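You operate a simulated robot arm through the tools that you are given. There is no shell and no other tool. Be economical: measure what you need, move in short steps, check, and stop when the job is done.

You are at the controls of a simulated robot arm. One attempt, no reset.

Task
Fetch the strip with green edge and set it on the far end of the steel table marked sheets. Push the right door of machine one shut. Push the left door of machine one shut. Put the strip marked one twenty-five on top of the steel cap marked mid. Take the strip marked one hundred and leave it in the grey tray with red band. Fetch the strip marked two fifty and set it on the shelf marked good. Fetch the short strip with green edges and set it on the front row of green edge pallet. Put the pink card on the steel top of the coil store away on the top shelf of supply cabinet. The order is free.

The check looks at the end state, three seconds after you hand in, the way a careful person would. Anything else that was tipped, shoved, dropped, spilled or broken makes it a failure. A push-on lid holds only when it is set on centred and level and pressed home; a screw cap is set on level and turned clockwise until tight.

Robot
A 7-joint arm with a vacuum gripper on a trunk, on a base that drives. Base frame: it is fixed to the floor where the robot stands at the start and does not move with it; the origin is under the middle of the robot, x ahead of it, y to its left, z up. Units: mm, degrees, N and s.
With the tool pointing down near the work surface it reaches from about 100 to 640 mm from the robot's upright axis, wherever it stands. Its first joint turns from -115.0 to 115.0 degrees. Places, roughly: far end of the steel table marked sheets [1600, 2700, 800]; front row of green edge pallet (73x22 cm) [1460, 3760, 40]; left door of machine one [1400, -200, 400]; pink card [4250, -1750, 1000]; right door of machine one [1400, 300, 400]; shelf marked good [5200, 1000, 800]; short strip with green edges (16x6x2 cm) [2800, -200, 800]; steel cap marked mid [5000, 3500, 750]; strip marked one hundred [2750, 500, 750]; strip marked one twenty-five [2750, 250, 750]; strip marked two fifty [2750, 750, 750]; strip with green edge (24x8x2 cm) [500, 200, 900]; top shelf of supply cabinet [2400, 5000, 900]; tray with red band (26x24x5 cm) [2900, 700, 900]. Payload 2.55 kg.
Tool frame: the origin (TCP) lies in the middle of the cups' lips, and z points out of the cups. The gripper has 1 cup of 44 mm across, covering 44 by 44 mm (tool x, y); the bellows give 20 mm. With the vacuum on, a cup seals on a smooth face that it is pressed against (1 to 4 N); it does not hold porous or soft things. The pull reaches 55 N.
Orientation is that of the tool frame in the base frame, as a unit quaternion [w, x, y, z]. With the cups facing straight down, the tool's x points along the base's -x, its y along +y and its z along -z.

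Tools
- The arm moves only by the tool play_rows. Its argument "increments" is a list of rows, each a list of 6 numbers: the shift along the base's x, y, z in units of 200 mm (1.0 is 200 mm), then the turn, a rotation vector about the base's x, y, z in units of 90 degrees (1.0 is 90 degrees). In form: [[tx, ty, tz, wx, wy, wz], ...]. A call has 1 to 12 rows; each row is the pose to reach, as a shift and turn from the pose commanded when the call began. "suction" is the vacuum: 1 switches it on, 0 off, set as the call begins (left out, the last holds). A call with a number of a shift or a turn outside -1 to 1 is refused whole. Rows are played at 5 a second. More than 50 mm and 8.6 degrees between two rows, or a gripper value outside its range, and nothing of the call is played. A pose out of reach is approached as far as the arm can. The call stops where the force on the tool passes 40 N (or 10 N more than at its start, if that is more) or the arm is blocked; 0.2 s more then pass. The pull builds up within a second once a cup has sealed. Time passes only in rows, and 0.2 s behind the last, so rows that repeat a pose give it time. It gives the time, the measured TCP pose, the force on the tool (base axes) and the pull of the vacuum at its end, in the units of the frame above (readings bear some noise), with the torque about the TCP (base axes, N m) and any sound that the robot's microphone picked up, and new pictures: "pictures" is both (left out), scene, wrist or none.
- Cameras (640 x 400 px; columns grow to the right, rows downward): "scene" is now at [-1, 160.2, 1784.2]; the picture's right is [-0.26, -0.97, 0.00], its down [-0.87, 0.23, -0.43] and it looks along [0.41, -0.11, -0.90] (base axes); focal length 247 px, centre (320, 200). "wrist" rides on the gripper at [81, 6, -173] in the tool frame; the picture's right is [-0.08, 1.00, 0.00], its down [-0.89, -0.07, -0.45] and it looks along [-0.44, -0.04, 0.90] (tool axes); focal length 256 px, centre (320, 200).
- slide_trunk(by): slides the trunk up (or, below 0, down) by that many mm; the arm and the scene camera ride with it, the base frame stays. It gives what a move gives, with no picture.
- roll_base(legs): drives the robot by 1 to 6 legs, each [ahead, left, turn to the left] in mm, mm and degrees, along the robot's own axes; the way and the turn of a leg run together, so that a leg with both is an arc; at most 1500 mm and 180 degrees a leg. The arm and the cameras ride along, it lands a little off, and it stops where it bumps. It gives what a move gives, and a new picture of the scene camera.
- head_to(pan, tilt): turns the head with the scene camera to pan (to the left, within 155 degrees either way) and tilt (down, from -29 to 69), counted from straight ahead of the robot. It gives what a move gives, and a new picture of the scene camera.
- point_at(camera, pixels): for up to 12 pixels [column, row] of the newest picture of that camera ("zoom" is the newest enlarged one), the place [x, y, z] in the base frame of the surface seen there, good to about 2 mm. No time passes.
- close_up(camera, box): a new picture of the part [left, top, right, bottom] of that camera's present view, enlarged. No time passes.
- finish_job(): hands the job in; it is judged then, once.

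Go step by step. Measure first, check grasps and placings, and put right what went wrong. The budget is 138 turns and 260 pictures, counting those below and the enlarged ones. Unless the task says otherwise, let go and move clear before handing in, and close with one line.

The tools are called after ">>>" as name(argument=value, ...) on one line, values as JSON. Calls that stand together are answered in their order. play_rows: Moves the arm, as the interface text tells. Its arguments: {"type":"object","properties":{"increments":{"type":"array","items":{"type":"array","items":{"type":"number"}}},"suction":{"type":"number"},"pictures":{"type":"string","enum":["both","scene","wrist","none"]}},"required":["increments"]} The other tools are called the same way: slide_trunk (by) slides the trunk up or down; roll_base (legs) drives the base; head_to (pan, tilt) turns the head that bears the scene camera; point_at (camera, pixels) gives the place of the surface under pixels of a picture; close_up (camera, box) takes an enlarged picture of a part of a camera's view; finish_job () hands the job in.

At the start:

```text
time: 0.0
eef_pos: [357.7, 182.5, 1171.6]
tcp_rot: [0.0, 0.0, 1.0, 0.0]
contact_force: [0.9, 0.1, 0.9]
moment: [0.01, 0.01, -0.03]
pull: 0.1
trunk travel left (down, up): [-900.0, 90.0]
robot x, y, heading: [1.1, -0.6, -0.0]
head pan, tilt: [-14.9, 64.8]
```

scene: 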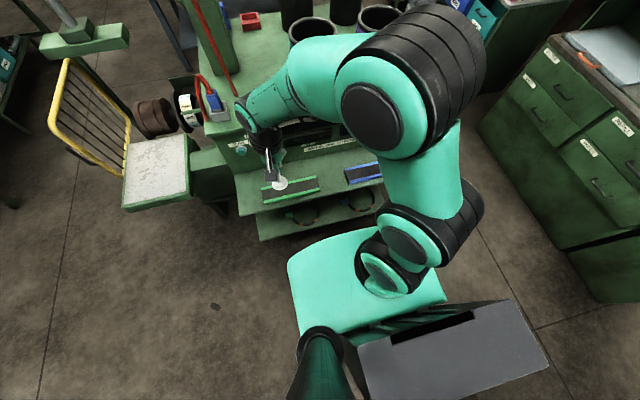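
wrist: 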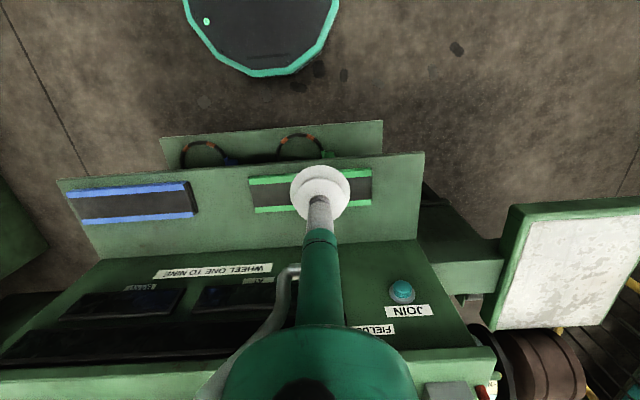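

The green-edged strip lies on the bench shelf near scene pixel (290,190), wrist (270-370,190). I measure it first.

>>> point_at(camera="wrist", pixels=[[255, 182], [255, 209], [369, 174], [369, 202], [270, 195], [365, 188], [240, 180], [130, 205], [400, 290], [330, 140]])

>>> head_to(pan=0, tilt=20)

```text
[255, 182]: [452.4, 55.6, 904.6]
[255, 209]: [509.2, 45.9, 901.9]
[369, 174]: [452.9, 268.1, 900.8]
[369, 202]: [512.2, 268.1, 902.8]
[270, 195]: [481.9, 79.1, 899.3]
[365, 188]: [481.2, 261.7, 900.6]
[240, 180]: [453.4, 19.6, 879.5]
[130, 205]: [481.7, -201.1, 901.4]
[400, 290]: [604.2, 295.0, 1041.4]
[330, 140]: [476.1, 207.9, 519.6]
```

```text
time: 1.1
eef_pos: [357.8, 183.3, 1173.1]
tcp_rot: [0.0, 0.0, 1.0, 0.0]
contact_force: [-1.0, 0.2, -0.1]
moment: [0.02, 0.02, -0.01]
pull: 0.1
trunk travel left (down, up): [-900.0, 90.0]
robot x, y, heading: [-3.0, 0.2, 0.2]
head pan, tilt: [0.0, 20.0]
```

scene: 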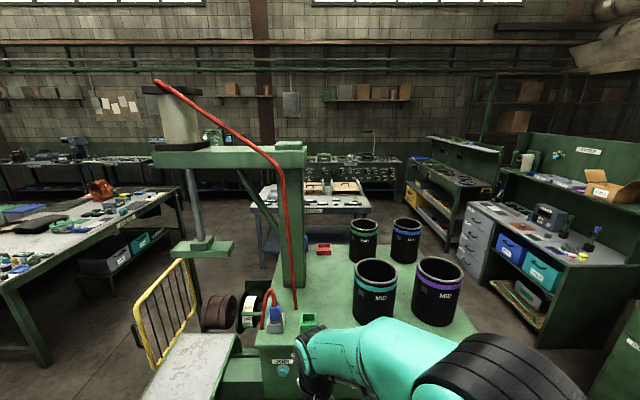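

The strip top is at z≈901, x 445-518, y 40-275. I survey the room before moving.

>>> close_up(camera="scene", box=[200, 130, 420, 268])

>>> close_up(camera="scene", box=[400, 120, 640, 270])

>>> close_up(camera="scene", box=[0, 120, 240, 270])

>>> point_at(camera="scene", pixels=[[260, 210], [365, 210], [345, 185], [315, 187], [110, 270], [175, 195], [480, 210], [440, 185], [300, 290], [470, 330], [600, 200], [190, 350]])

>>> head_to(pan=80, tilt=20)

>>> close_up(camera="wrist", box=[220, 140, 420, 265])

```text
2.90 times, centred on (310, 199) of scene
```

zoom: 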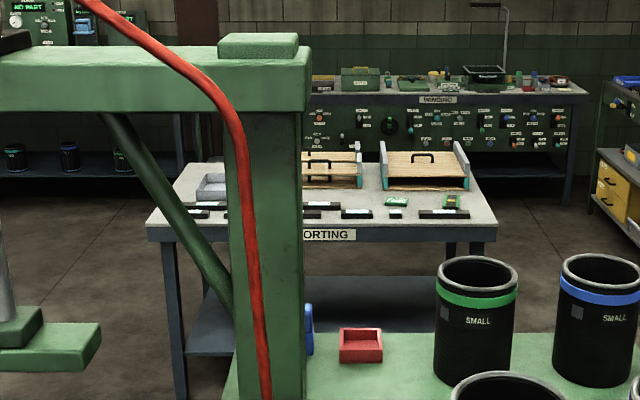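

```text
2.67 times, centred on (520, 195) of scene
```

zoom: 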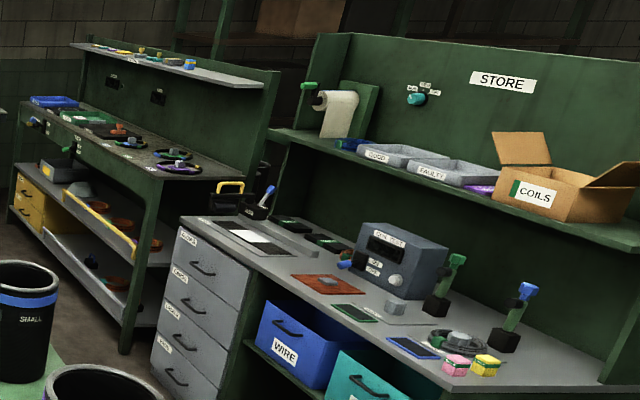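

```text
2.67 times, centred on (120, 195) of scene
```

zoom: 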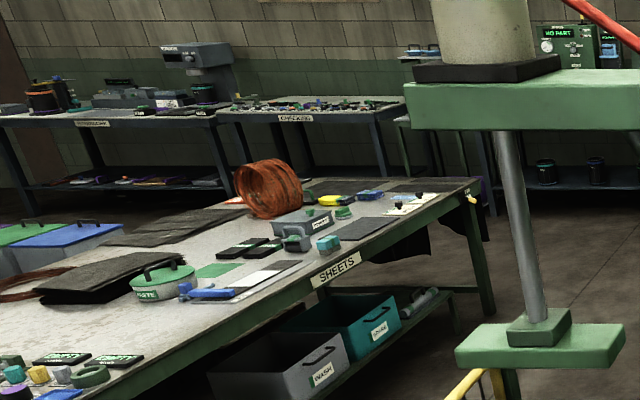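

```text
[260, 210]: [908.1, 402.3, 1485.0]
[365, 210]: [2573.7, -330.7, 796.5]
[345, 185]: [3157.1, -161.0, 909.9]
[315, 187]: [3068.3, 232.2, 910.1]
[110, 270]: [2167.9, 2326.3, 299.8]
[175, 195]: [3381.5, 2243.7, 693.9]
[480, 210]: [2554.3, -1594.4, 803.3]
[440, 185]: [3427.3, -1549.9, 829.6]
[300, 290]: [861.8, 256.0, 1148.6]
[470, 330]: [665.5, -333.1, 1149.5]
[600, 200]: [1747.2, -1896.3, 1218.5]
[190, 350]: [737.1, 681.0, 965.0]
```

```text
time: 2.6
eef_pos: [357.7, 182.6, 1173.0]
tcp_rot: [0.0, 0.001, 1.0, 0.0]
contact_force: [0.4, -0.2, 0.0]
moment: [0.02, -0.02, 0.0]
pull: 0.0
trunk travel left (down, up): [-900.0, 90.0]
robot x, y, heading: [1.5, -3.2, -0.1]
head pan, tilt: [80.0, 20.0]
```

scene: 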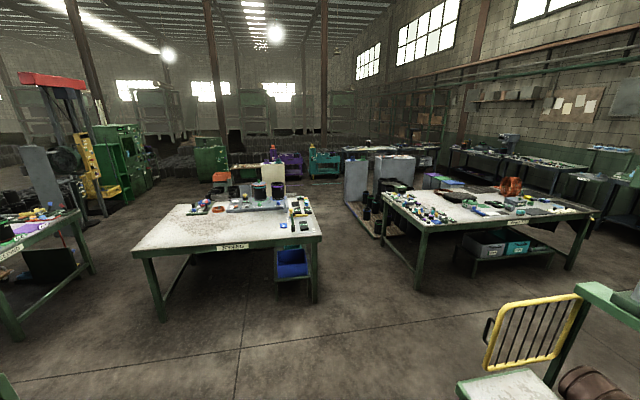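

```text
3.20 times, centred on (320, 202) of wrist
```

zoom: 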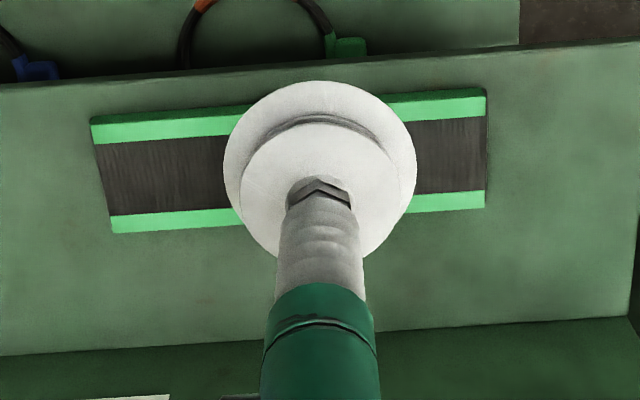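

The sheets table is at the right (pixels 350-595, 185-250). I measure it, the green edge pallet (380,205?) and zoom in.

>>> point_at(camera="scene", pixels=[[424, 228], [590, 210], [385, 196], [470, 222], [415, 210], [500, 190], [225, 240], [318, 235], [185, 208], [365, 222], [450, 195], [290, 202]])

>>> close_up(camera="scene", box=[340, 140, 480, 228])

>>> close_up(camera="scene", box=[440, 150, 610, 256])

>>> head_to(pan=45, tilt=15)

```text
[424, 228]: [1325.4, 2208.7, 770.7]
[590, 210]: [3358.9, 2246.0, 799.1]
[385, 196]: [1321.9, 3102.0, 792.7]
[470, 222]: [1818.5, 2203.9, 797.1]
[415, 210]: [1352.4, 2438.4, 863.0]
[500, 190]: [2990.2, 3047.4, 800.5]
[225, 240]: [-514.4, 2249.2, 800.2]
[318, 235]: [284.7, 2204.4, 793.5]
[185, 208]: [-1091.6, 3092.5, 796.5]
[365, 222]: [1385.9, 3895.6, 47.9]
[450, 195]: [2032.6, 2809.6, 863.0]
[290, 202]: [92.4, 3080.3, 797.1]
```

```text
4.55 times, centred on (410, 184) of scene
```

zoom: 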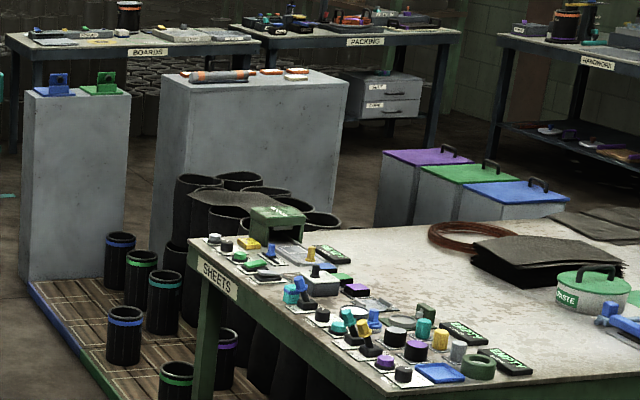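

```text
3.76 times, centred on (525, 203) of scene
```

zoom: 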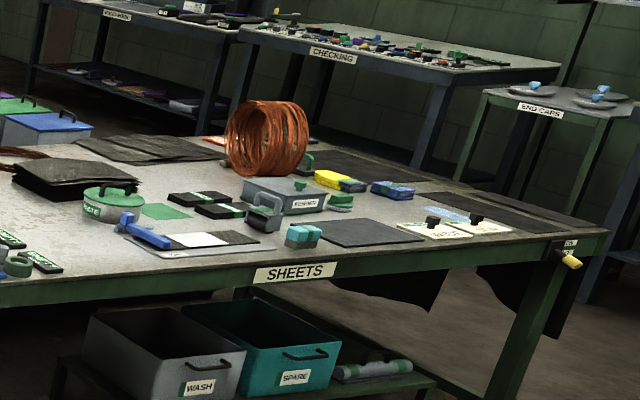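

```text
time: 3.7
eef_pos: [357.3, 183.1, 1172.7]
tcp_rot: [0.001, 0.0, 1.0, 0.0]
contact_force: [-0.1, 0.3, -0.2]
moment: [0.02, -0.01, -0.01]
pull: 0.2
trunk travel left (down, up): [-900.0, 90.0]
robot x, y, heading: [-1.0, 4.9, -0.1]
head pan, tilt: [45.0, 15.0]
```

scene: 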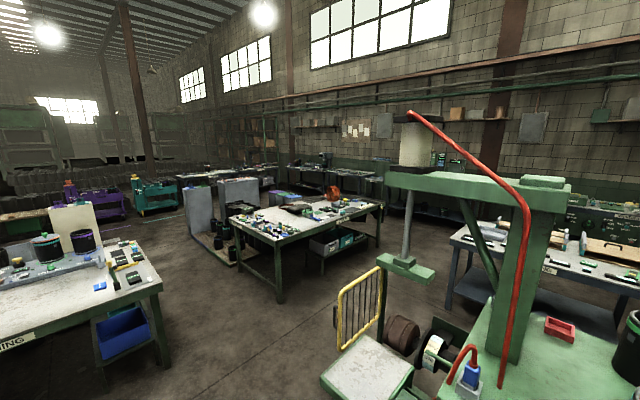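

Strip centre is about (482,157,901). I move above it and lower.

>>> play_rows(increments=[[0.2, -0.04, -0.1, 0, 0, 0], [0.4, -0.08, -0.25, 0, 0, 0], [0.62, -0.13, -0.4, 0, 0, 0], [0.62, -0.13, -0.6, 0, 0, 0], [0.62, -0.13, -0.8, 0, 0, 0], [0.62, -0.13, -1.0, 0, 0, 0], [0.62, -0.13, -1.0, 0, 0, 0]], pictures="wrist")

```text
refused: row 2 steps farther than a row can; nothing moved
```

>>> play_rows(increments=[[0.15, -0.04, -0.1, 0, 0, 0], [0.3, -0.08, -0.25, 0, 0, 0], [0.46, -0.12, -0.4, 0, 0, 0], [0.62, -0.13, -0.5, 0, 0, 0], [0.62, -0.13, -0.7, 0, 0, 0], [0.62, -0.13, -0.9, 0, 0, 0], [0.62, -0.13, -1.0, 0, 0, 0], [0.62, -0.13, -1.0, 0, 0, 0]], pictures="wrist")

```text
time: 5.5
eef_pos: [482.4, 157.9, 973.0]
tcp_rot: [0.001, 0.0, 1.0, 0.0]
contact_force: [0.7, 0.5, 1.1]
moment: [0.03, 0.01, 0.03]
pull: 0.2
trunk travel left (down, up): [-900.0, 90.0]
robot x, y, heading: [-1.5, 0.9, 0.1]
head pan, tilt: [45.0, 15.0]
```

wrist: 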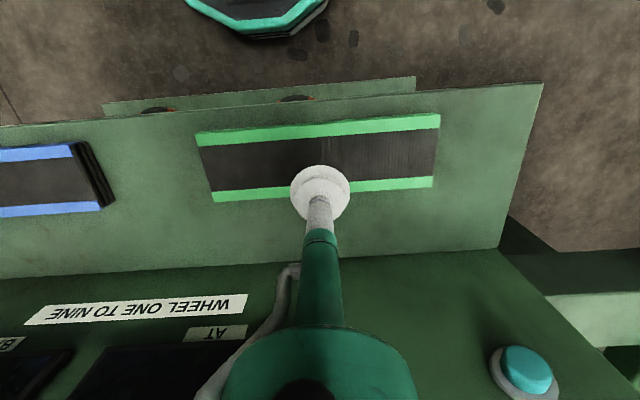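

Aligned; lower onto it with suction.

>>> play_rows(increments=[[0, 0, -0.15, 0, 0, 0], [0, 0, -0.28, 0, 0, 0], [0, 0, -0.34, 0, 0, 0], [0, 0, -0.37, 0, 0, 0], [0, 0, -0.39, 0, 0, 0], [0, 0, -0.39, 0, 0, 0], [0, 0, -0.39, 0, 0, 0], [0, 0, -0.39, 0, 0, 0], [0, 0, -0.39, 0, 0, 0]], pictures="wrist", suction=1)

```text
time: 7.5
eef_pos: [480.2, 157.8, 895.9]
tcp_rot: [0.001, 0.0, 1.0, 0.001]
contact_force: [-0.1, 0.8, 19.7]
moment: [-0.04, 0.12, -0.02]
pull: 54.8
trunk travel left (down, up): [-900.0, 90.0]
robot x, y, heading: [-1.2, 3.6, 0.1]
head pan, tilt: [45.0, 15.0]
```

wrist: 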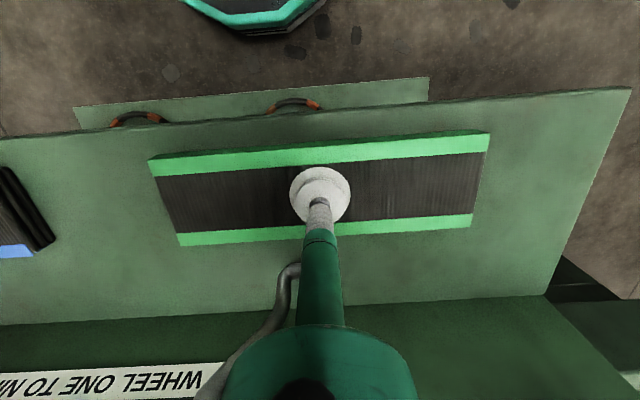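

Sealed (54.8 N). Lift and retract.

>>> play_rows(increments=[[0, 0, 0.1, 0, 0, 0], [0, 0, 0.3, 0, 0, 0], [0, 0, 0.5, 0, 0, 0], [-0.1, 0, 0.7, 0, 0, 0], [-0.3, 0, 0.7, 0, 0, 0], [-0.5, 0, 0.7, 0, 0, 0], [-0.6, 0, 0.7, 0, 0, 0], [-0.6, 0, 0.7, 0, 0, 0]], pictures="wrist")

>>> head_to(pan=60, tilt=35)

```text
time: 9.3
eef_pos: [362.5, 156.1, 1035.3]
tcp_rot: [0.001, 0.0, 1.0, 0.0]
contact_force: [0.3, 0.3, -1.1]
moment: [0.01, 0.02, -0.01]
pull: 54.7
trunk travel left (down, up): [-900.0, 90.0]
robot x, y, heading: [-1.7, -1.5, 0.2]
head pan, tilt: [45.0, 15.0]
```

wrist: 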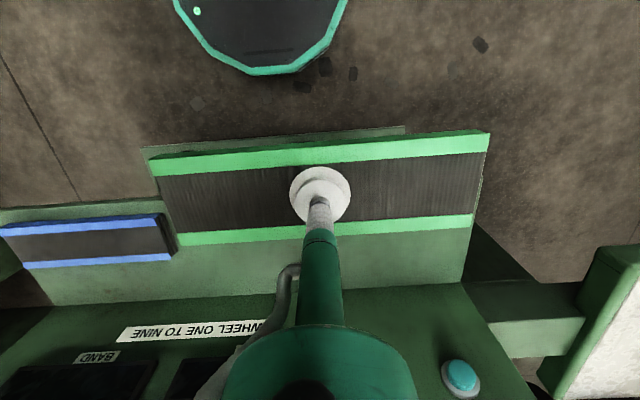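

```text
time: 10.1
eef_pos: [363.4, 156.3, 1033.9]
tcp_rot: [0.0, 0.0, 1.0, 0.001]
contact_force: [-0.1, -0.1, -0.1]
moment: [0.02, -0.04, -0.03]
pull: 55.1
trunk travel left (down, up): [-900.0, 90.0]
robot x, y, heading: [-1.2, -1.6, 0.2]
head pan, tilt: [60.0, 35.0]
```

scene: 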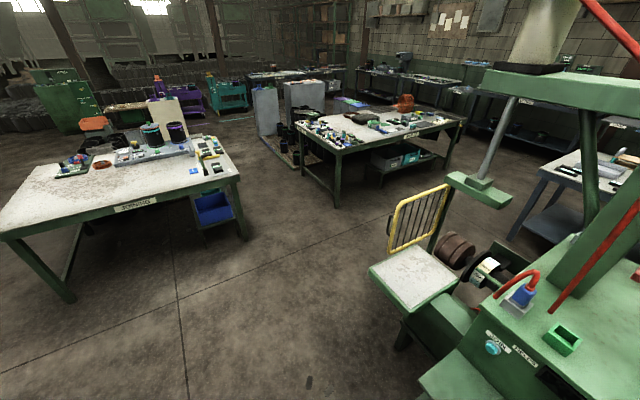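

Now I measure the obstacles on the way: cage (390,250), platform (372,272), joining table corner (238,180), bin (245,235), sheets leg (335,205).

>>> point_at(camera="scene", pixels=[[392, 252], [370, 272], [405, 312], [236, 178], [246, 236], [335, 206], [298, 130], [255, 92], [262, 135], [300, 165], [330, 130], [205, 135]])

>>> close_up(camera="scene", box=[250, 70, 410, 170])

```text
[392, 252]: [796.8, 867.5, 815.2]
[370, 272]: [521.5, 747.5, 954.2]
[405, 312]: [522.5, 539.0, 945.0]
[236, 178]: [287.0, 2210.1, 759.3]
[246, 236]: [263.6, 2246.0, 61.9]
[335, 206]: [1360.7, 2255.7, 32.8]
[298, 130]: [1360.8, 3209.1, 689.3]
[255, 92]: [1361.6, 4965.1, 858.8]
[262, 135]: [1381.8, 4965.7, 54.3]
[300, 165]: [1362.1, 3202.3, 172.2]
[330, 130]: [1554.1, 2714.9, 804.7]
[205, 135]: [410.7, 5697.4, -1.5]
```

```text
4.00 times, centred on (330, 120) of scene
```

zoom: 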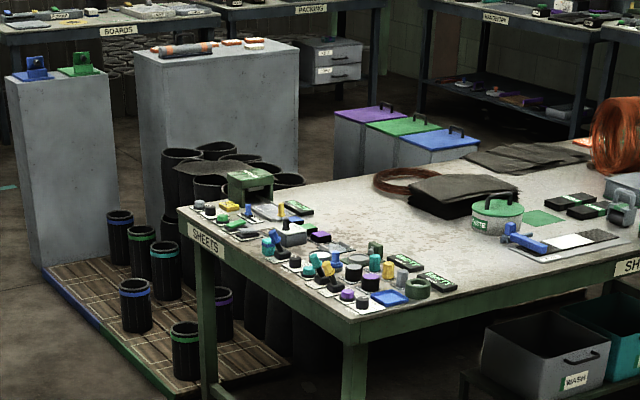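

The corridor x 290-1320 between joining and sheets tables is clear. I drive around to the low-x end of the sheets table.

>>> roll_base(legs=[[0, 1400, 0], [820, 0, 0], [0, 1300, 0], [100, 0, 0]])

>>> head_to(pan=0, tilt=45)

```text
time: 27.8
eef_pos: [1215.7, 2864.2, 1036.0]
tcp_rot: [0.0, -0.014, 1.0, 0.0]
contact_force: [0.5, -0.8, -0.4]
moment: [-0.03, 0.02, 0.0]
pull: 54.8
trunk travel left (down, up): [-900.0, 90.0]
robot x, y, heading: [857.1, 2695.9, 1.3]
head pan, tilt: [60.0, 35.0]
```

scene: 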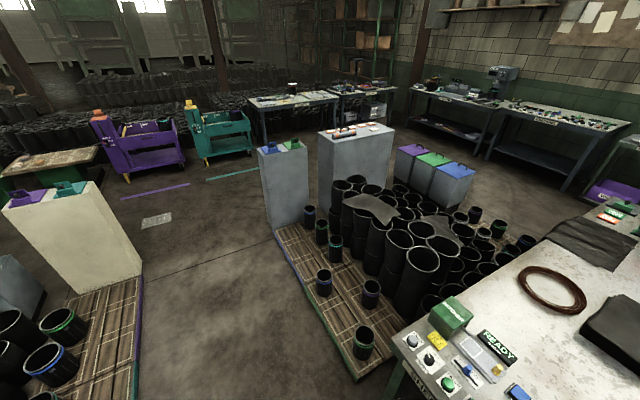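

```text
time: 29.1
eef_pos: [1214.8, 2864.0, 1034.3]
tcp_rot: [0.0, -0.015, 1.0, 0.001]
contact_force: [0.3, 0.0, -1.1]
moment: [-0.02, 0.01, 0.02]
pull: 54.5
trunk travel left (down, up): [-900.0, 90.0]
robot x, y, heading: [862.9, 2696.9, 1.9]
head pan, tilt: [0.0, 45.0]
```

scene: 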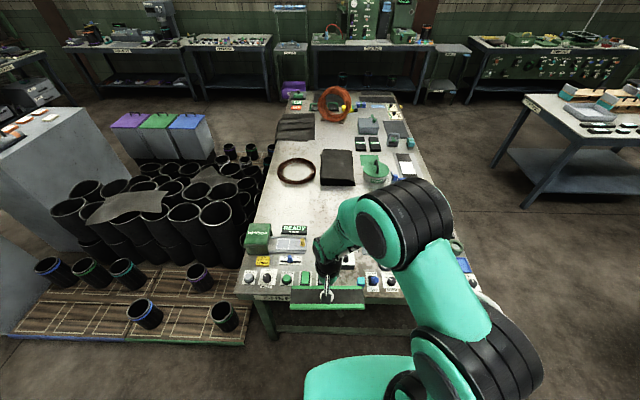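

The free area on the table is around pixels (270-340,190-225). I measure it and the pallet.

>>> point_at(camera="scene", pixels=[[300, 210], [310, 190], [330, 215], [275, 205], [300, 231], [300, 183], [375, 180], [335, 185], [145, 315], [225, 318], [175, 335], [60, 318]])

>>> close_up(camera="scene", box=[230, 140, 490, 302])

>>> close_up(camera="scene", box=[0, 230, 260, 392])

```text
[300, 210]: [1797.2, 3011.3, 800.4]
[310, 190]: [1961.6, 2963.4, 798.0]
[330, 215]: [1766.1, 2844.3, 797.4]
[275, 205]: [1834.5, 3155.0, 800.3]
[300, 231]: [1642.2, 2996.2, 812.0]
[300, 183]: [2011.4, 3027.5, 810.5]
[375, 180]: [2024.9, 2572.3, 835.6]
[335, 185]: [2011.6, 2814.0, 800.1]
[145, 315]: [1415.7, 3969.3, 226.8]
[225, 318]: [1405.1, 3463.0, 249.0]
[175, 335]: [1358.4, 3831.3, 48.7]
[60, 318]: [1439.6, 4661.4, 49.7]
```

```text
2.46 times, centred on (360, 221) of scene
```

zoom: 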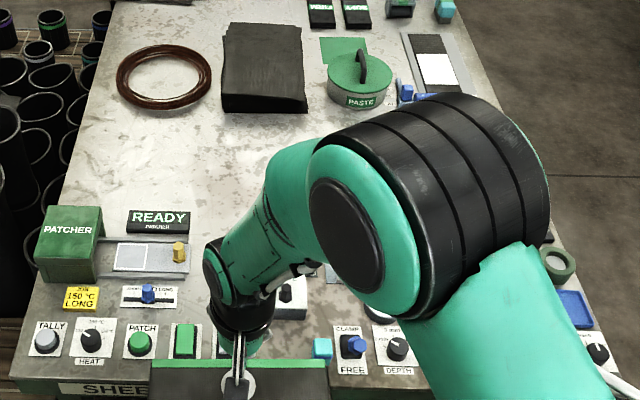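

```text
2.46 times, centred on (130, 311) of scene
```

zoom: 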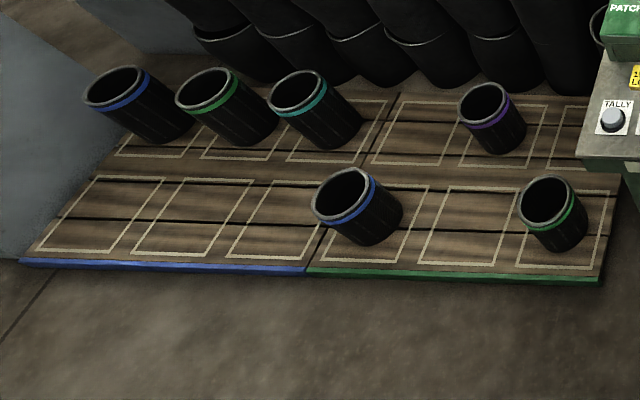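

Next I extend the arm over the table to see the free area with the wrist camera.

>>> play_rows(increments=[[0.2, -0.1, 0, 0, 0, 0], [0.4, -0.2, 0, 0, 0, 0], [0.6, -0.3, 0, 0, 0, 0], [0.8, -0.35, 0, 0, 0, 0], [1.0, -0.35, 0, 0, 0, 0], [1.0, -0.35, 0, 0, 0, 0]], pictures="both")

```text
time: 30.5
eef_pos: [1415.6, 2795.3, 1036.9]
tcp_rot: [-0.001, -0.015, 1.0, 0.0]
contact_force: [0.6, 0.4, -1.2]
moment: [-0.02, -0.01, -0.01]
pull: 55.1
trunk travel left (down, up): [-900.0, 90.0]
robot x, y, heading: [860.2, 2696.7, 1.7]
head pan, tilt: [0.0, 45.0]
```

scene: 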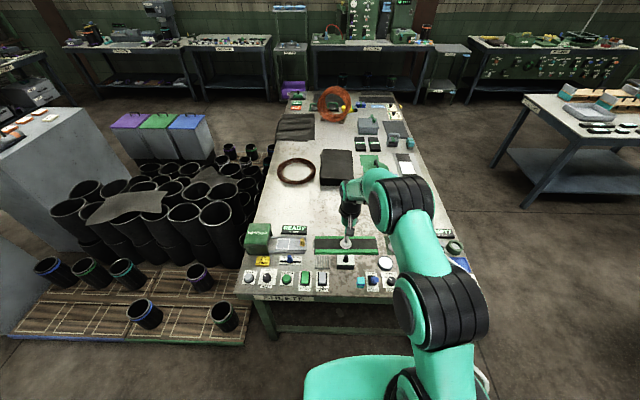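
wrist: 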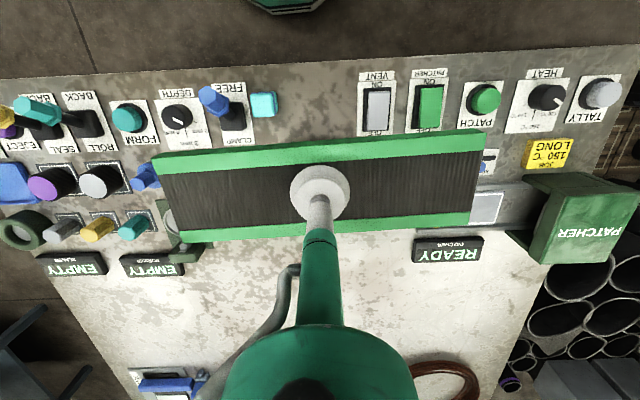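

The clear steel area is beyond READY/EMPTY labels; measure its limits in the wrist view.

>>> point_at(camera="wrist", pixels=[[240, 250], [400, 250], [445, 260], [150, 275], [200, 330], [440, 330], [445, 370], [165, 385], [250, 60], [60, 200], [205, 250]])

>>> point_at(camera="scene", pixels=[[320, 188], [345, 186], [372, 170], [298, 185], [315, 215], [420, 235]])

```text
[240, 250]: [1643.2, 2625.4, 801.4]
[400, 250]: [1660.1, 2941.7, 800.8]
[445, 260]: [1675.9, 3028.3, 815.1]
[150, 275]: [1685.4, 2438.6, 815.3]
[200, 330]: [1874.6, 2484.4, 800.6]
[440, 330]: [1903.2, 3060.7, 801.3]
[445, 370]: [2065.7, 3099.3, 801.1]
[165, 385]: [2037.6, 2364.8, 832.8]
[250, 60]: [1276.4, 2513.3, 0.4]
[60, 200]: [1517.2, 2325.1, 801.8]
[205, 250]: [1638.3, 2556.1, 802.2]
```

```text
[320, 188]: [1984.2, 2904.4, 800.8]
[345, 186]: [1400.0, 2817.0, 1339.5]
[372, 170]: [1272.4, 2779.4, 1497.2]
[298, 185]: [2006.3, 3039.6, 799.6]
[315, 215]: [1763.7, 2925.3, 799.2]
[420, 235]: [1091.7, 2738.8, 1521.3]
```

I check the base's front extent and table end underside to see if I can drive closer.

>>> point_at(camera="scene", pixels=[[350, 358], [310, 380], [330, 300], [330, 325], [270, 330], [350, 312]])

>>> close_up(camera="scene", box=[240, 200, 480, 350])

```text
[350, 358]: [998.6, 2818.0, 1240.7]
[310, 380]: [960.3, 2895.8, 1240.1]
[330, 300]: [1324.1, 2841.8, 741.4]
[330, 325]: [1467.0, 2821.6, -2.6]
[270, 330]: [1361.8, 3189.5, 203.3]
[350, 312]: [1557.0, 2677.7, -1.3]
```

```text
2.67 times, centred on (360, 275) of scene
```

zoom: 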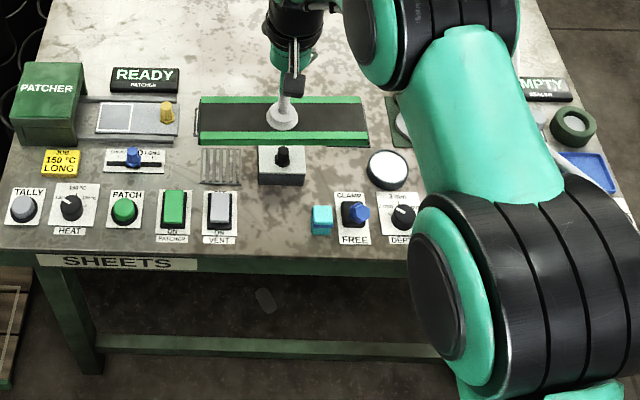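

>>> point_at(camera="wrist", pixels=[[285, 9], [280, 3], [300, 5]])

```text
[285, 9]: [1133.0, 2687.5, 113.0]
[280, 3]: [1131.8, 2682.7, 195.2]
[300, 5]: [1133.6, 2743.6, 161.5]
```

Base radius is ~272 mm, so I may drive ahead ~185 mm. Then look again.

>>> roll_base(legs=[[185, 0, -1.5]])

>>> play_rows(increments=[[0.2, -0.1, -0.2, 0, 0, 0], [0.35, -0.2, -0.4, 0, 0, 0], [0.35, -0.2, -0.4, 0, 0, 0]], pictures="both")

```text
time: 32.0
eef_pos: [1598.4, 2785.1, 1036.2]
tcp_rot: [0.0, -0.003, 1.0, 0.0]
contact_force: [-0.4, 0.0, -0.9]
moment: [0.0, 0.02, -0.02]
pull: 55.3
trunk travel left (down, up): [-900.0, 90.0]
robot x, y, heading: [1038.0, 2701.4, 0.2]
head pan, tilt: [0.0, 45.0]
```

scene: 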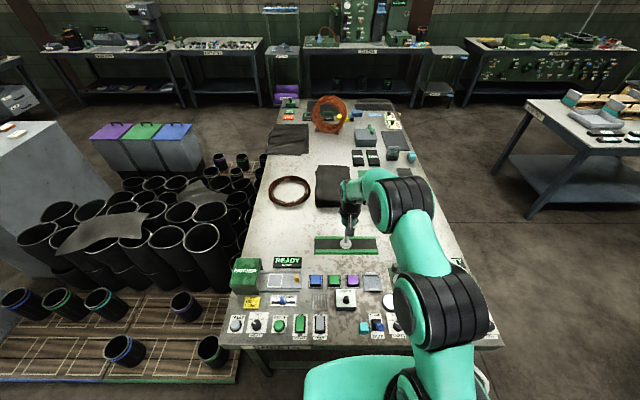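

```text
refused: row 1 steps farther than a row can; nothing moved
```

The row of coloured buttons (315-372,280) limits the near side; I measure it.

>>> point_at(camera="scene", pixels=[[334, 274], [352, 274], [372, 274], [316, 275], [345, 262], [330, 265], [287, 258]])

>>> play_rows(increments=[[0.14, -0.1, -0.15, 0, 0, 0], [0.28, -0.2, -0.3, 0, 0, 0], [0.4, -0.2, -0.45, 0, 0, 0], [0.4, -0.2, -0.6, 0, 0, 0], [0.4, -0.2, -0.7, 0, 0, 0], [0.4, -0.2, -0.7, 0, 0, 0]], pictures="both")

```text
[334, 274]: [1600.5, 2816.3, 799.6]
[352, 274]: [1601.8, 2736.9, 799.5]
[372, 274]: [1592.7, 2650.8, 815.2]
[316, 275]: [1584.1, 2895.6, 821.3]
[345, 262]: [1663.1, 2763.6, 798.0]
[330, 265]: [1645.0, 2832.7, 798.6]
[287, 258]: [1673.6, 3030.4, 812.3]
```

```text
time: 33.4
eef_pos: [1677.1, 2745.6, 895.9]
tcp_rot: [0.0, -0.002, 1.0, 0.0]
contact_force: [-0.9, 0.8, -0.7]
moment: [0.03, -0.01, -0.01]
pull: 55.2
trunk travel left (down, up): [-900.0, 90.0]
robot x, y, heading: [1038.6, 2699.3, 0.5]
head pan, tilt: [0.0, 45.0]
```

scene: 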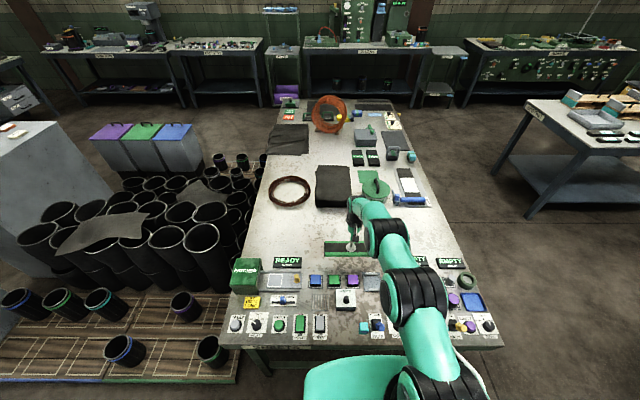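
wrist: 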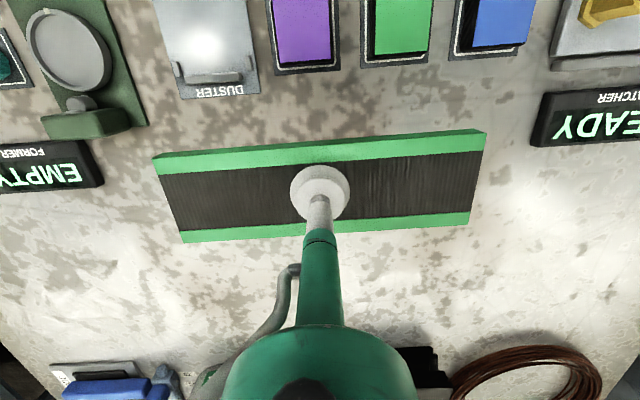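

Clear spot below. Lower by ~75 mm to contact.

>>> play_rows(increments=[[0, 0, -0.15, 0, 0, 0], [0, 0, -0.27, 0, 0, 0], [0, 0, -0.33, 0, 0, 0], [0, 0, -0.36, 0, 0, 0], [0, 0, -0.375, 0, 0, 0], [0, 0, -0.375, 0, 0, 0]], pictures="none")

```text
time: 34.8
eef_pos: [1677.9, 2744.8, 822.2]
tcp_rot: [0.001, -0.003, 1.0, 0.0]
contact_force: [0.1, -0.1, -0.5]
moment: [0.01, -0.01, -0.01]
pull: 54.8
trunk travel left (down, up): [-900.0, 90.0]
robot x, y, heading: [1039.3, 2698.1, 0.5]
head pan, tilt: [0.0, 45.0]
```

>>> play_rows(increments=[[0, 0, -0.01, 0, 0, 0], [0, 0, -0.02, 0, 0, 0], [0, 0, -0.03, 0, 0, 0], [0, 0, -0.03, 0, 0, 0]], pictures="none")

```text
time: 35.8
eef_pos: [1675.9, 2746.0, 819.4]
tcp_rot: [0.003, -0.003, 1.0, 0.0]
contact_force: [0.7, 1.2, 12.3]
moment: [-0.05, 0.21, -0.04]
pull: 55.3
out of reach, approached as far as the arm can: row 3, 4
trunk travel left (down, up): [-900.0, 90.0]
robot x, y, heading: [1036.8, 2704.2, 0.4]
head pan, tilt: [0.0, 45.0]
```

In contact (12 N). Release and rise.

>>> play_rows(increments=[[0, 0, 0.01, 0, 0, 0], [0, 0, 0.01, 0, 0, 0], [0, 0, 0.01, 0, 0, 0], [0, 0, 0.01, 0, 0, 0], [0, 0, 0.05, 0, 0, 0], [0, 0, 0.2, 0, 0, 0], [0, 0, 0.4, 0, 0, 0], [-0.1, 0, 0.6, 0, 0, 0], [-0.2, 0, 0.8, 0, 0, 0], [-0.4, 0, 0.9, 0, 0, 0], [-0.6, 0, 0.99, 0, 0, 0], [-0.8, 0, 0.99, 0, 0, 0]], suction=0, pictures="scene")

```text
time: 38.4
eef_pos: [1515.1, 2742.8, 1014.4]
tcp_rot: [0.0, -0.003, 1.0, -0.001]
contact_force: [-0.3, -0.1, 0.0]
moment: [-0.05, -0.01, 0.02]
pull: 0.0
trunk travel left (down, up): [-900.0, 90.0]
robot x, y, heading: [1039.5, 2703.6, 0.4]
head pan, tilt: [0.0, 45.0]
```

scene: 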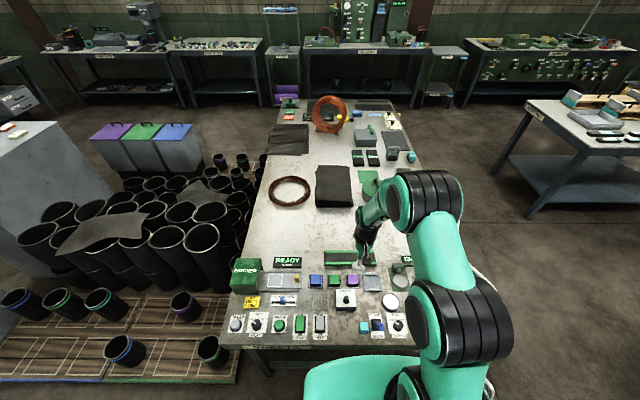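

Strip set on the free area. Now retract and drive round to the back of machine one (x≈2000), looking at it.

>>> play_rows(increments=[[-0.2, 0, 0.1, 0, 0, 0], [-0.4, 0, 0.2, 0, 0, 0], [-0.6, 0, 0.2, 0, 0, 0], [-0.6, 0, 0.2, 0, 0, 0]], pictures="none")

>>> roll_base(legs=[[-240, 0, 0], [0, -1200, 0], [1250, 0, 0]])

>>> head_to(pan=-110, tilt=35)

```text
time: 39.4
eef_pos: [1395.3, 2744.9, 1054.1]
tcp_rot: [0.0, -0.003, 1.0, 0.0]
contact_force: [0.4, 0.9, -0.4]
moment: [0.03, 0.01, -0.03]
pull: 0.0
trunk travel left (down, up): [-900.0, 90.0]
robot x, y, heading: [1039.9, 2703.7, 0.2]
head pan, tilt: [0.0, 45.0]
```

```text
time: 52.6
eef_pos: [2398.6, 1561.8, 1053.0]
tcp_rot: [0.0, -0.003, 1.0, 0.0]
contact_force: [-0.3, 0.1, 0.1]
moment: [0.0, 0.03, 0.0]
pull: 0.0
trunk travel left (down, up): [-900.0, 90.0]
robot x, y, heading: [2038.1, 1518.2, 0.4]
head pan, tilt: [0.0, 45.0]
```

scene: 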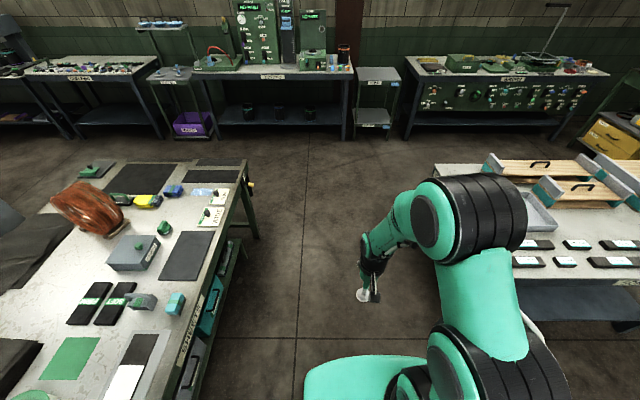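

```text
time: 54.5
eef_pos: [2397.5, 1560.9, 1053.7]
tcp_rot: [0.0, -0.003, 1.0, 0.0]
contact_force: [-0.1, 0.0, 0.4]
moment: [-0.01, 0.04, -0.01]
pull: 0.1
trunk travel left (down, up): [-900.0, 90.0]
robot x, y, heading: [2039.3, 1516.3, 0.5]
head pan, tilt: [-110.0, 35.0]
```

scene: 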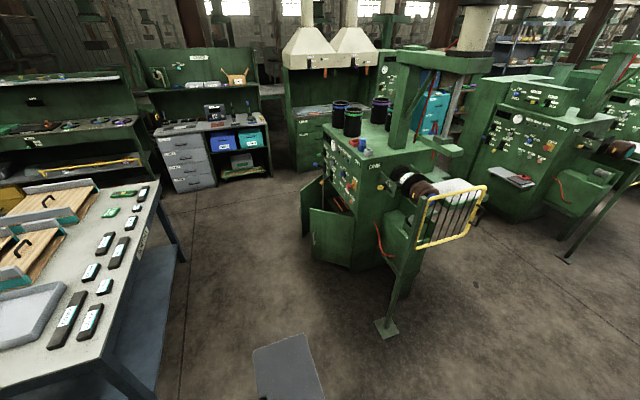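

Both machine doors stand open at (330,238) and (310,205). Measure them and the sorting table items.

>>> close_up(camera="scene", box=[280, 110, 440, 280])

>>> point_at(camera="scene", pixels=[[311, 212], [348, 224], [313, 256], [347, 268], [303, 185], [320, 180], [304, 232], [385, 335], [150, 220], [160, 205], [330, 155], [185, 262]])

>>> close_up(camera="scene", box=[0, 165, 200, 395])

```text
2.35 times, centred on (360, 195) of scene
```

zoom: 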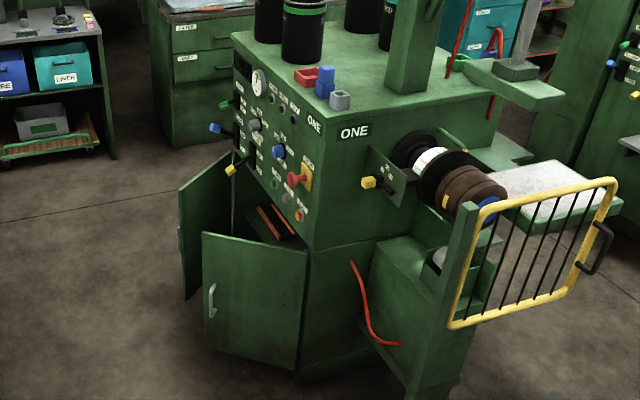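

```text
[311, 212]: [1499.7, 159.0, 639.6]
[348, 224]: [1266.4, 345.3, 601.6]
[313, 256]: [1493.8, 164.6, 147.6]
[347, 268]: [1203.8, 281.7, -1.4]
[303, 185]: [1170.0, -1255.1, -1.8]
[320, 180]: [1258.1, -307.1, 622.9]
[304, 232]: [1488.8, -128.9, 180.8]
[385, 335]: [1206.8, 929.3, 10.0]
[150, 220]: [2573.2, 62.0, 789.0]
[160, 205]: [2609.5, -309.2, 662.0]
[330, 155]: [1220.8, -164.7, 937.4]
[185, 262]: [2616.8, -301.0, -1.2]
```

```text
1.74 times, centred on (100, 280) of scene
```

zoom: 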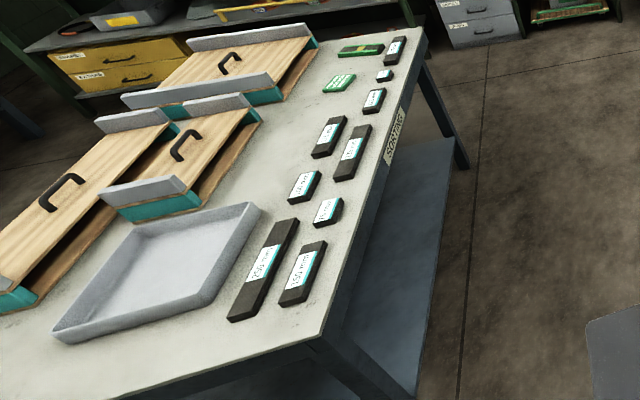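

Doors: right hinge ≈(1260,345), free edge ≈(1500,160); left hinge ≈(1260,-307), free edge ≈(1489,-129). I drive in front of them facing -x.

>>> roll_base(legs=[[0, 0, 179.5], [0, 1480, 0], [120, 0, 0]])

>>> head_to(pan=0, tilt=50)

```text
time: 70.0
eef_pos: [1544.1, -14.3, 1053.2]
tcp_rot: [0.0, 1.0, -0.003, 0.0]
contact_force: [0.3, -0.8, -0.7]
moment: [-0.02, -0.01, 0.03]
pull: 0.1
trunk travel left (down, up): [-900.0, 90.0]
robot x, y, heading: [1899.7, 25.7, 179.5]
head pan, tilt: [-110.0, 35.0]
```

scene: 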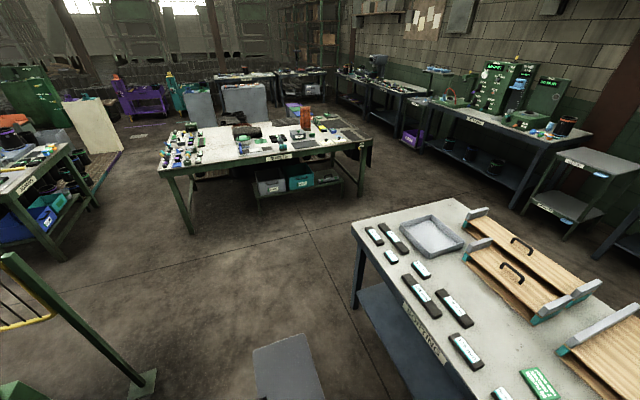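

```text
time: 71.9
eef_pos: [1544.1, -14.4, 1052.6]
tcp_rot: [0.0, 1.0, -0.003, 0.0]
contact_force: [0.1, 1.2, -0.2]
moment: [0.0, 0.01, 0.02]
pull: 0.1
trunk travel left (down, up): [-900.0, 90.0]
robot x, y, heading: [1903.9, 24.6, 179.7]
head pan, tilt: [0.0, 50.0]
```

scene: 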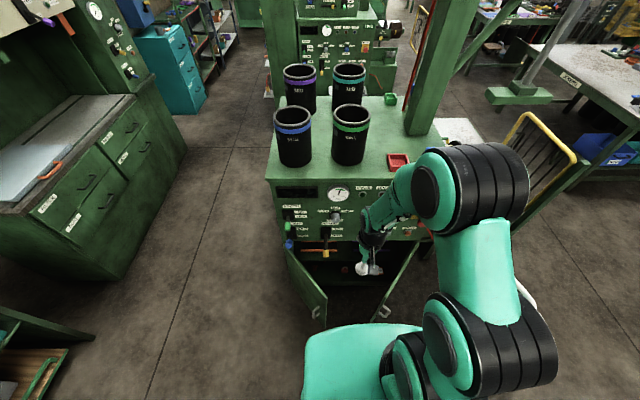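

Door edges appear at (320,310) and (385,315), handles near them. I measure handles and edges.

>>> close_up(camera="scene", box=[260, 220, 440, 340])

>>> point_at(camera="scene", pixels=[[383, 311], [382, 314], [315, 310], [319, 313], [327, 297], [372, 318], [288, 245], [326, 320]])

```text
3.33 times, centred on (350, 280) of scene
```

zoom: 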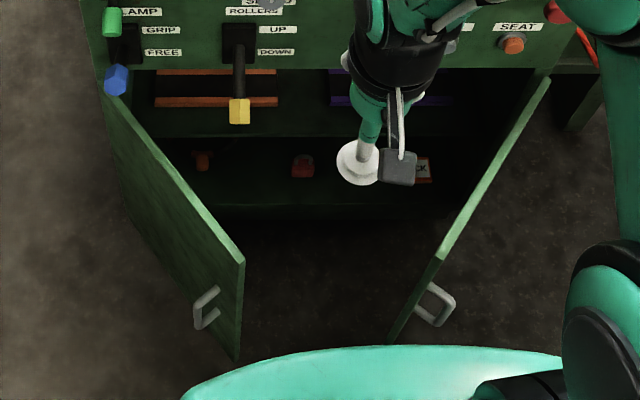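

```text
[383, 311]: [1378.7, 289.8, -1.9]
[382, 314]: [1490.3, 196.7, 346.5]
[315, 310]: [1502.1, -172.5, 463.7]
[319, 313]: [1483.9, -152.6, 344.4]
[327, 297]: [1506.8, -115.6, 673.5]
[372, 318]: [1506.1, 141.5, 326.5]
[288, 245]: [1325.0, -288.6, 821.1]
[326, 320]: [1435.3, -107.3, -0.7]
```

Handles sit at z 345-465, so I push at z≈590. Lower the trunk and turn the tool horizontal beside the right door.

>>> slide_trunk(by=-460)

>>> play_rows(increments=[[0.05, 0.1, 0, 0, 0.09, 0], [0.05, 0.2, 0, 0, 0.18, 0], [0.05, 0.3, 0, 0, 0.27, 0], [0.05, 0.4, 0, 0, 0.36, 0], [0.05, 0.5, 0, 0, 0.45, 0], [0.05, 0.6, 0, 0, 0.54, 0], [0.05, 0.7, 0, 0, 0.63, 0], [0.05, 0.8, 0, 0, 0.72, 0], [0.05, 0.9, 0, 0, 0.81, 0], [0.05, 1.0, 0, 0, 0.9, 0], [0.05, 1.0, 0, 0, 0.98, 0], [0.05, 1.0, 0, 0, 1.0, 0]], pictures="both")

```text
refused: -460 is not a number from -400 to 400
```

```text
time: 73.4
eef_pos: [1490.6, 190.6, 1117.7]
tcp_rot: [-0.08, 0.861, 0.037, -0.501]
contact_force: [-0.4, -0.1, 0.4]
moment: [0.01, 0.04, 0.02]
pull: 0.0
trunk travel left (down, up): [-900.0, 90.0]
robot x, y, heading: [1904.5, 25.6, 179.2]
head pan, tilt: [0.0, 50.0]
stopped in row 7: the arm was blocked; the commanded pose is now the measured one
```

scene: 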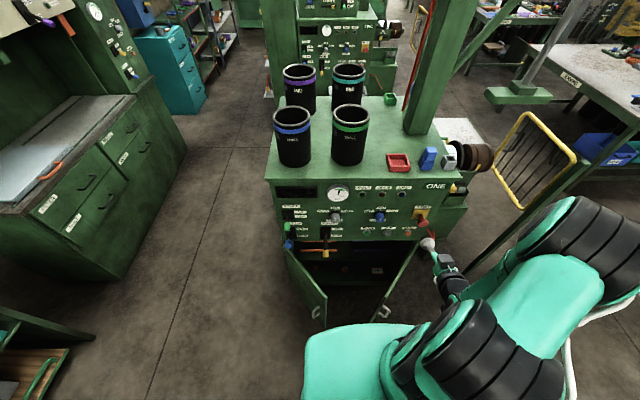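
wrist: 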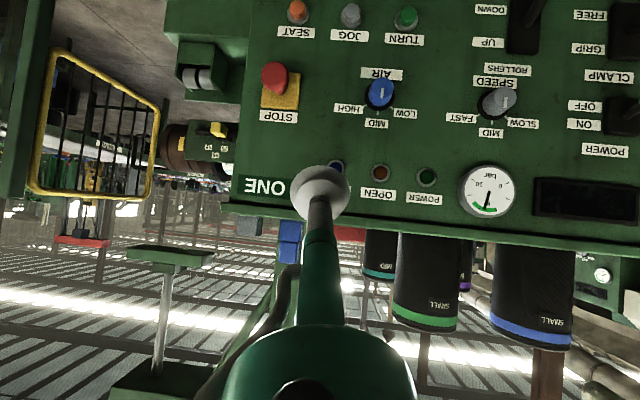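

The wrist folded too tightly there. I lower the trunk and back the base off 150 mm for a less cramped pose.

>>> roll_base(legs=[[-150, 0, 0]])

>>> slide_trunk(by=-400)

>>> slide_trunk(by=-130)

>>> play_rows(increments=[[-0.15, 0, 0, 0, 0, 0], [-0.3, 0, 0, 0, 0.05, 0], [-0.45, 0, 0, 0, 0.1, 0], [-0.5, 0.05, 0, 0, 0.16, 0], [-0.5, 0.1, 0, 0, 0.24, 0], [-0.5, 0.1, 0, 0, 0.32, 0], [-0.5, 0.1, 0, 0, 0.32, 0]], pictures="both")

```text
time: 74.8
eef_pos: [1636.9, 187.6, 1117.1]
tcp_rot: [-0.078, 0.861, 0.04, -0.501]
contact_force: [0.0, 0.3, -0.5]
moment: [-0.04, 0.02, 0.02]
pull: 0.1
trunk travel left (down, up): [-900.0, 90.0]
robot x, y, heading: [2048.8, 25.6, 180.0]
head pan, tilt: [0.0, 50.0]
```

scene: 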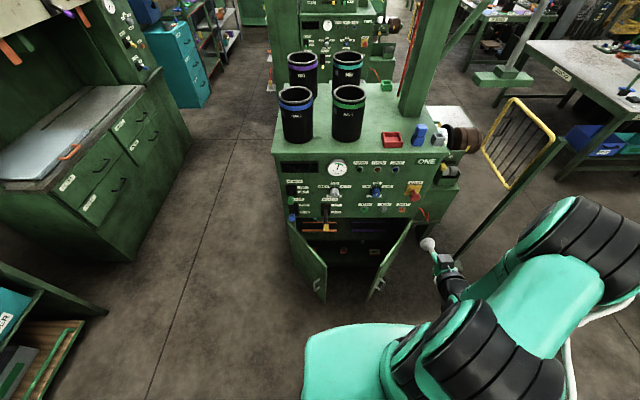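

```text
time: 78.6
eef_pos: [1637.1, 187.2, 717.4]
tcp_rot: [-0.08, 0.861, 0.04, -0.501]
contact_force: [-0.1, 0.9, 0.1]
moment: [-0.01, -0.01, 0.03]
pull: 0.1
trunk travel left (down, up): [-500.0, 490.0]
robot x, y, heading: [2048.2, 24.9, 179.8]
head pan, tilt: [0.0, 50.0]
```

```text
time: 80.2
eef_pos: [1637.4, 188.1, 587.9]
tcp_rot: [-0.079, 0.861, 0.039, -0.501]
contact_force: [-0.6, -0.3, -0.7]
moment: [-0.03, -0.03, -0.02]
pull: 0.0
trunk travel left (down, up): [-370.0, 620.0]
robot x, y, heading: [2043.8, 23.4, 179.9]
head pan, tilt: [0.0, 50.0]
```

```text
time: 81.8
eef_pos: [1538.4, 208.8, 587.3]
tcp_rot: [-0.086, 0.709, 0.019, -0.7]
contact_force: [-0.2, 0.8, -0.2]
moment: [0.03, 0.03, 0.01]
pull: 0.1
trunk travel left (down, up): [-370.0, 620.0]
robot x, y, heading: [2046.3, 27.1, 179.9]
head pan, tilt: [0.0, 50.0]
```

scene: 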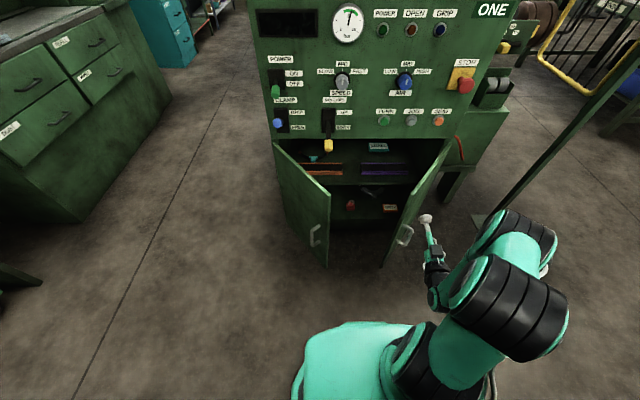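
wrist: 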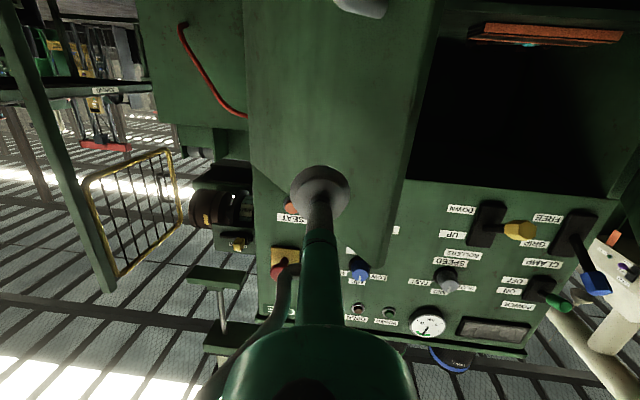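

Tool is horizontal at (1538,209,587) outside the right door. Push gently along the closing arc.

>>> play_rows(increments=[[-0.2, 0, 0, 0, 0, 0], [-0.4, 0, 0, 0, 0, 0], [-0.5, 0, 0, 0, 0, 0], [-0.58, 0, 0, 0, 0, 0], [-0.64, -0.05, 0, 0, 0, 0], [-0.7, -0.11, 0, 0, 0, 0], [-0.76, -0.16, 0, 0, 0, 0], [-0.82, -0.2, 0, 0, 0, 0], [-0.88, -0.24, 0, 0, 0, 0], [-0.94, -0.27, 0, 0, 0, 0], [-1.0, -0.3, 0, 0, 0, 0]], pictures="scene")

```text
time: 84.2
eef_pos: [1337.6, 147.9, 586.4]
tcp_rot: [-0.085, 0.71, 0.019, -0.699]
contact_force: [0.2, -0.2, -0.1]
moment: [0.02, -0.04, 0.0]
pull: 0.0
trunk travel left (down, up): [-370.0, 620.0]
robot x, y, heading: [2045.8, 26.4, 179.9]
head pan, tilt: [0.0, 50.0]
```

scene: 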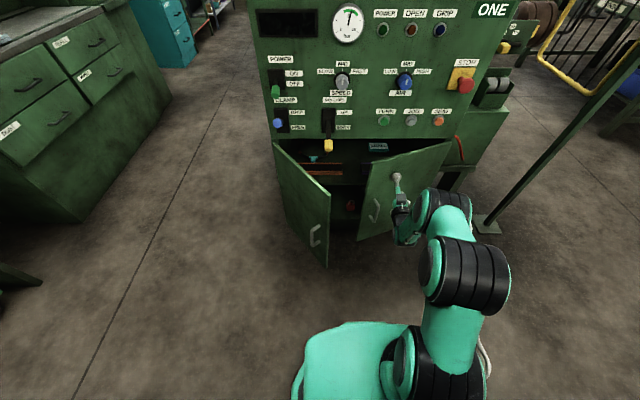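

The door is swinging shut well, at (395,195). Continue to the end.

>>> play_rows(increments=[[-0.08, -0.03, 0, 0, 0, 0], [-0.16, -0.05, 0, 0, 0, 0], [-0.24, -0.06, 0, 0, 0, 0], [-0.32, -0.06, 0, 0, 0, 0], [-0.38, -0.06, 0, 0, 0, 0], [-0.42, -0.06, 0, 0, 0, 0], [-0.46, -0.06, 0, 0, 0, 0], [-0.5, -0.06, 0, 0, 0, 0]], pictures="scene")

```text
time: 86.0
eef_pos: [1236.1, 136.1, 586.5]
tcp_rot: [-0.088, 0.71, 0.019, -0.699]
contact_force: [0.5, 0.0, 0.1]
moment: [-0.01, -0.03, 0.0]
pull: 0.0
trunk travel left (down, up): [-370.0, 620.0]
robot x, y, heading: [2046.9, 26.1, 179.6]
head pan, tilt: [0.0, 50.0]
```

scene: 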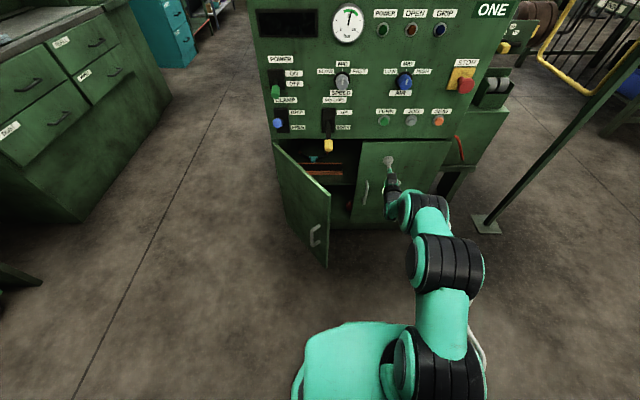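

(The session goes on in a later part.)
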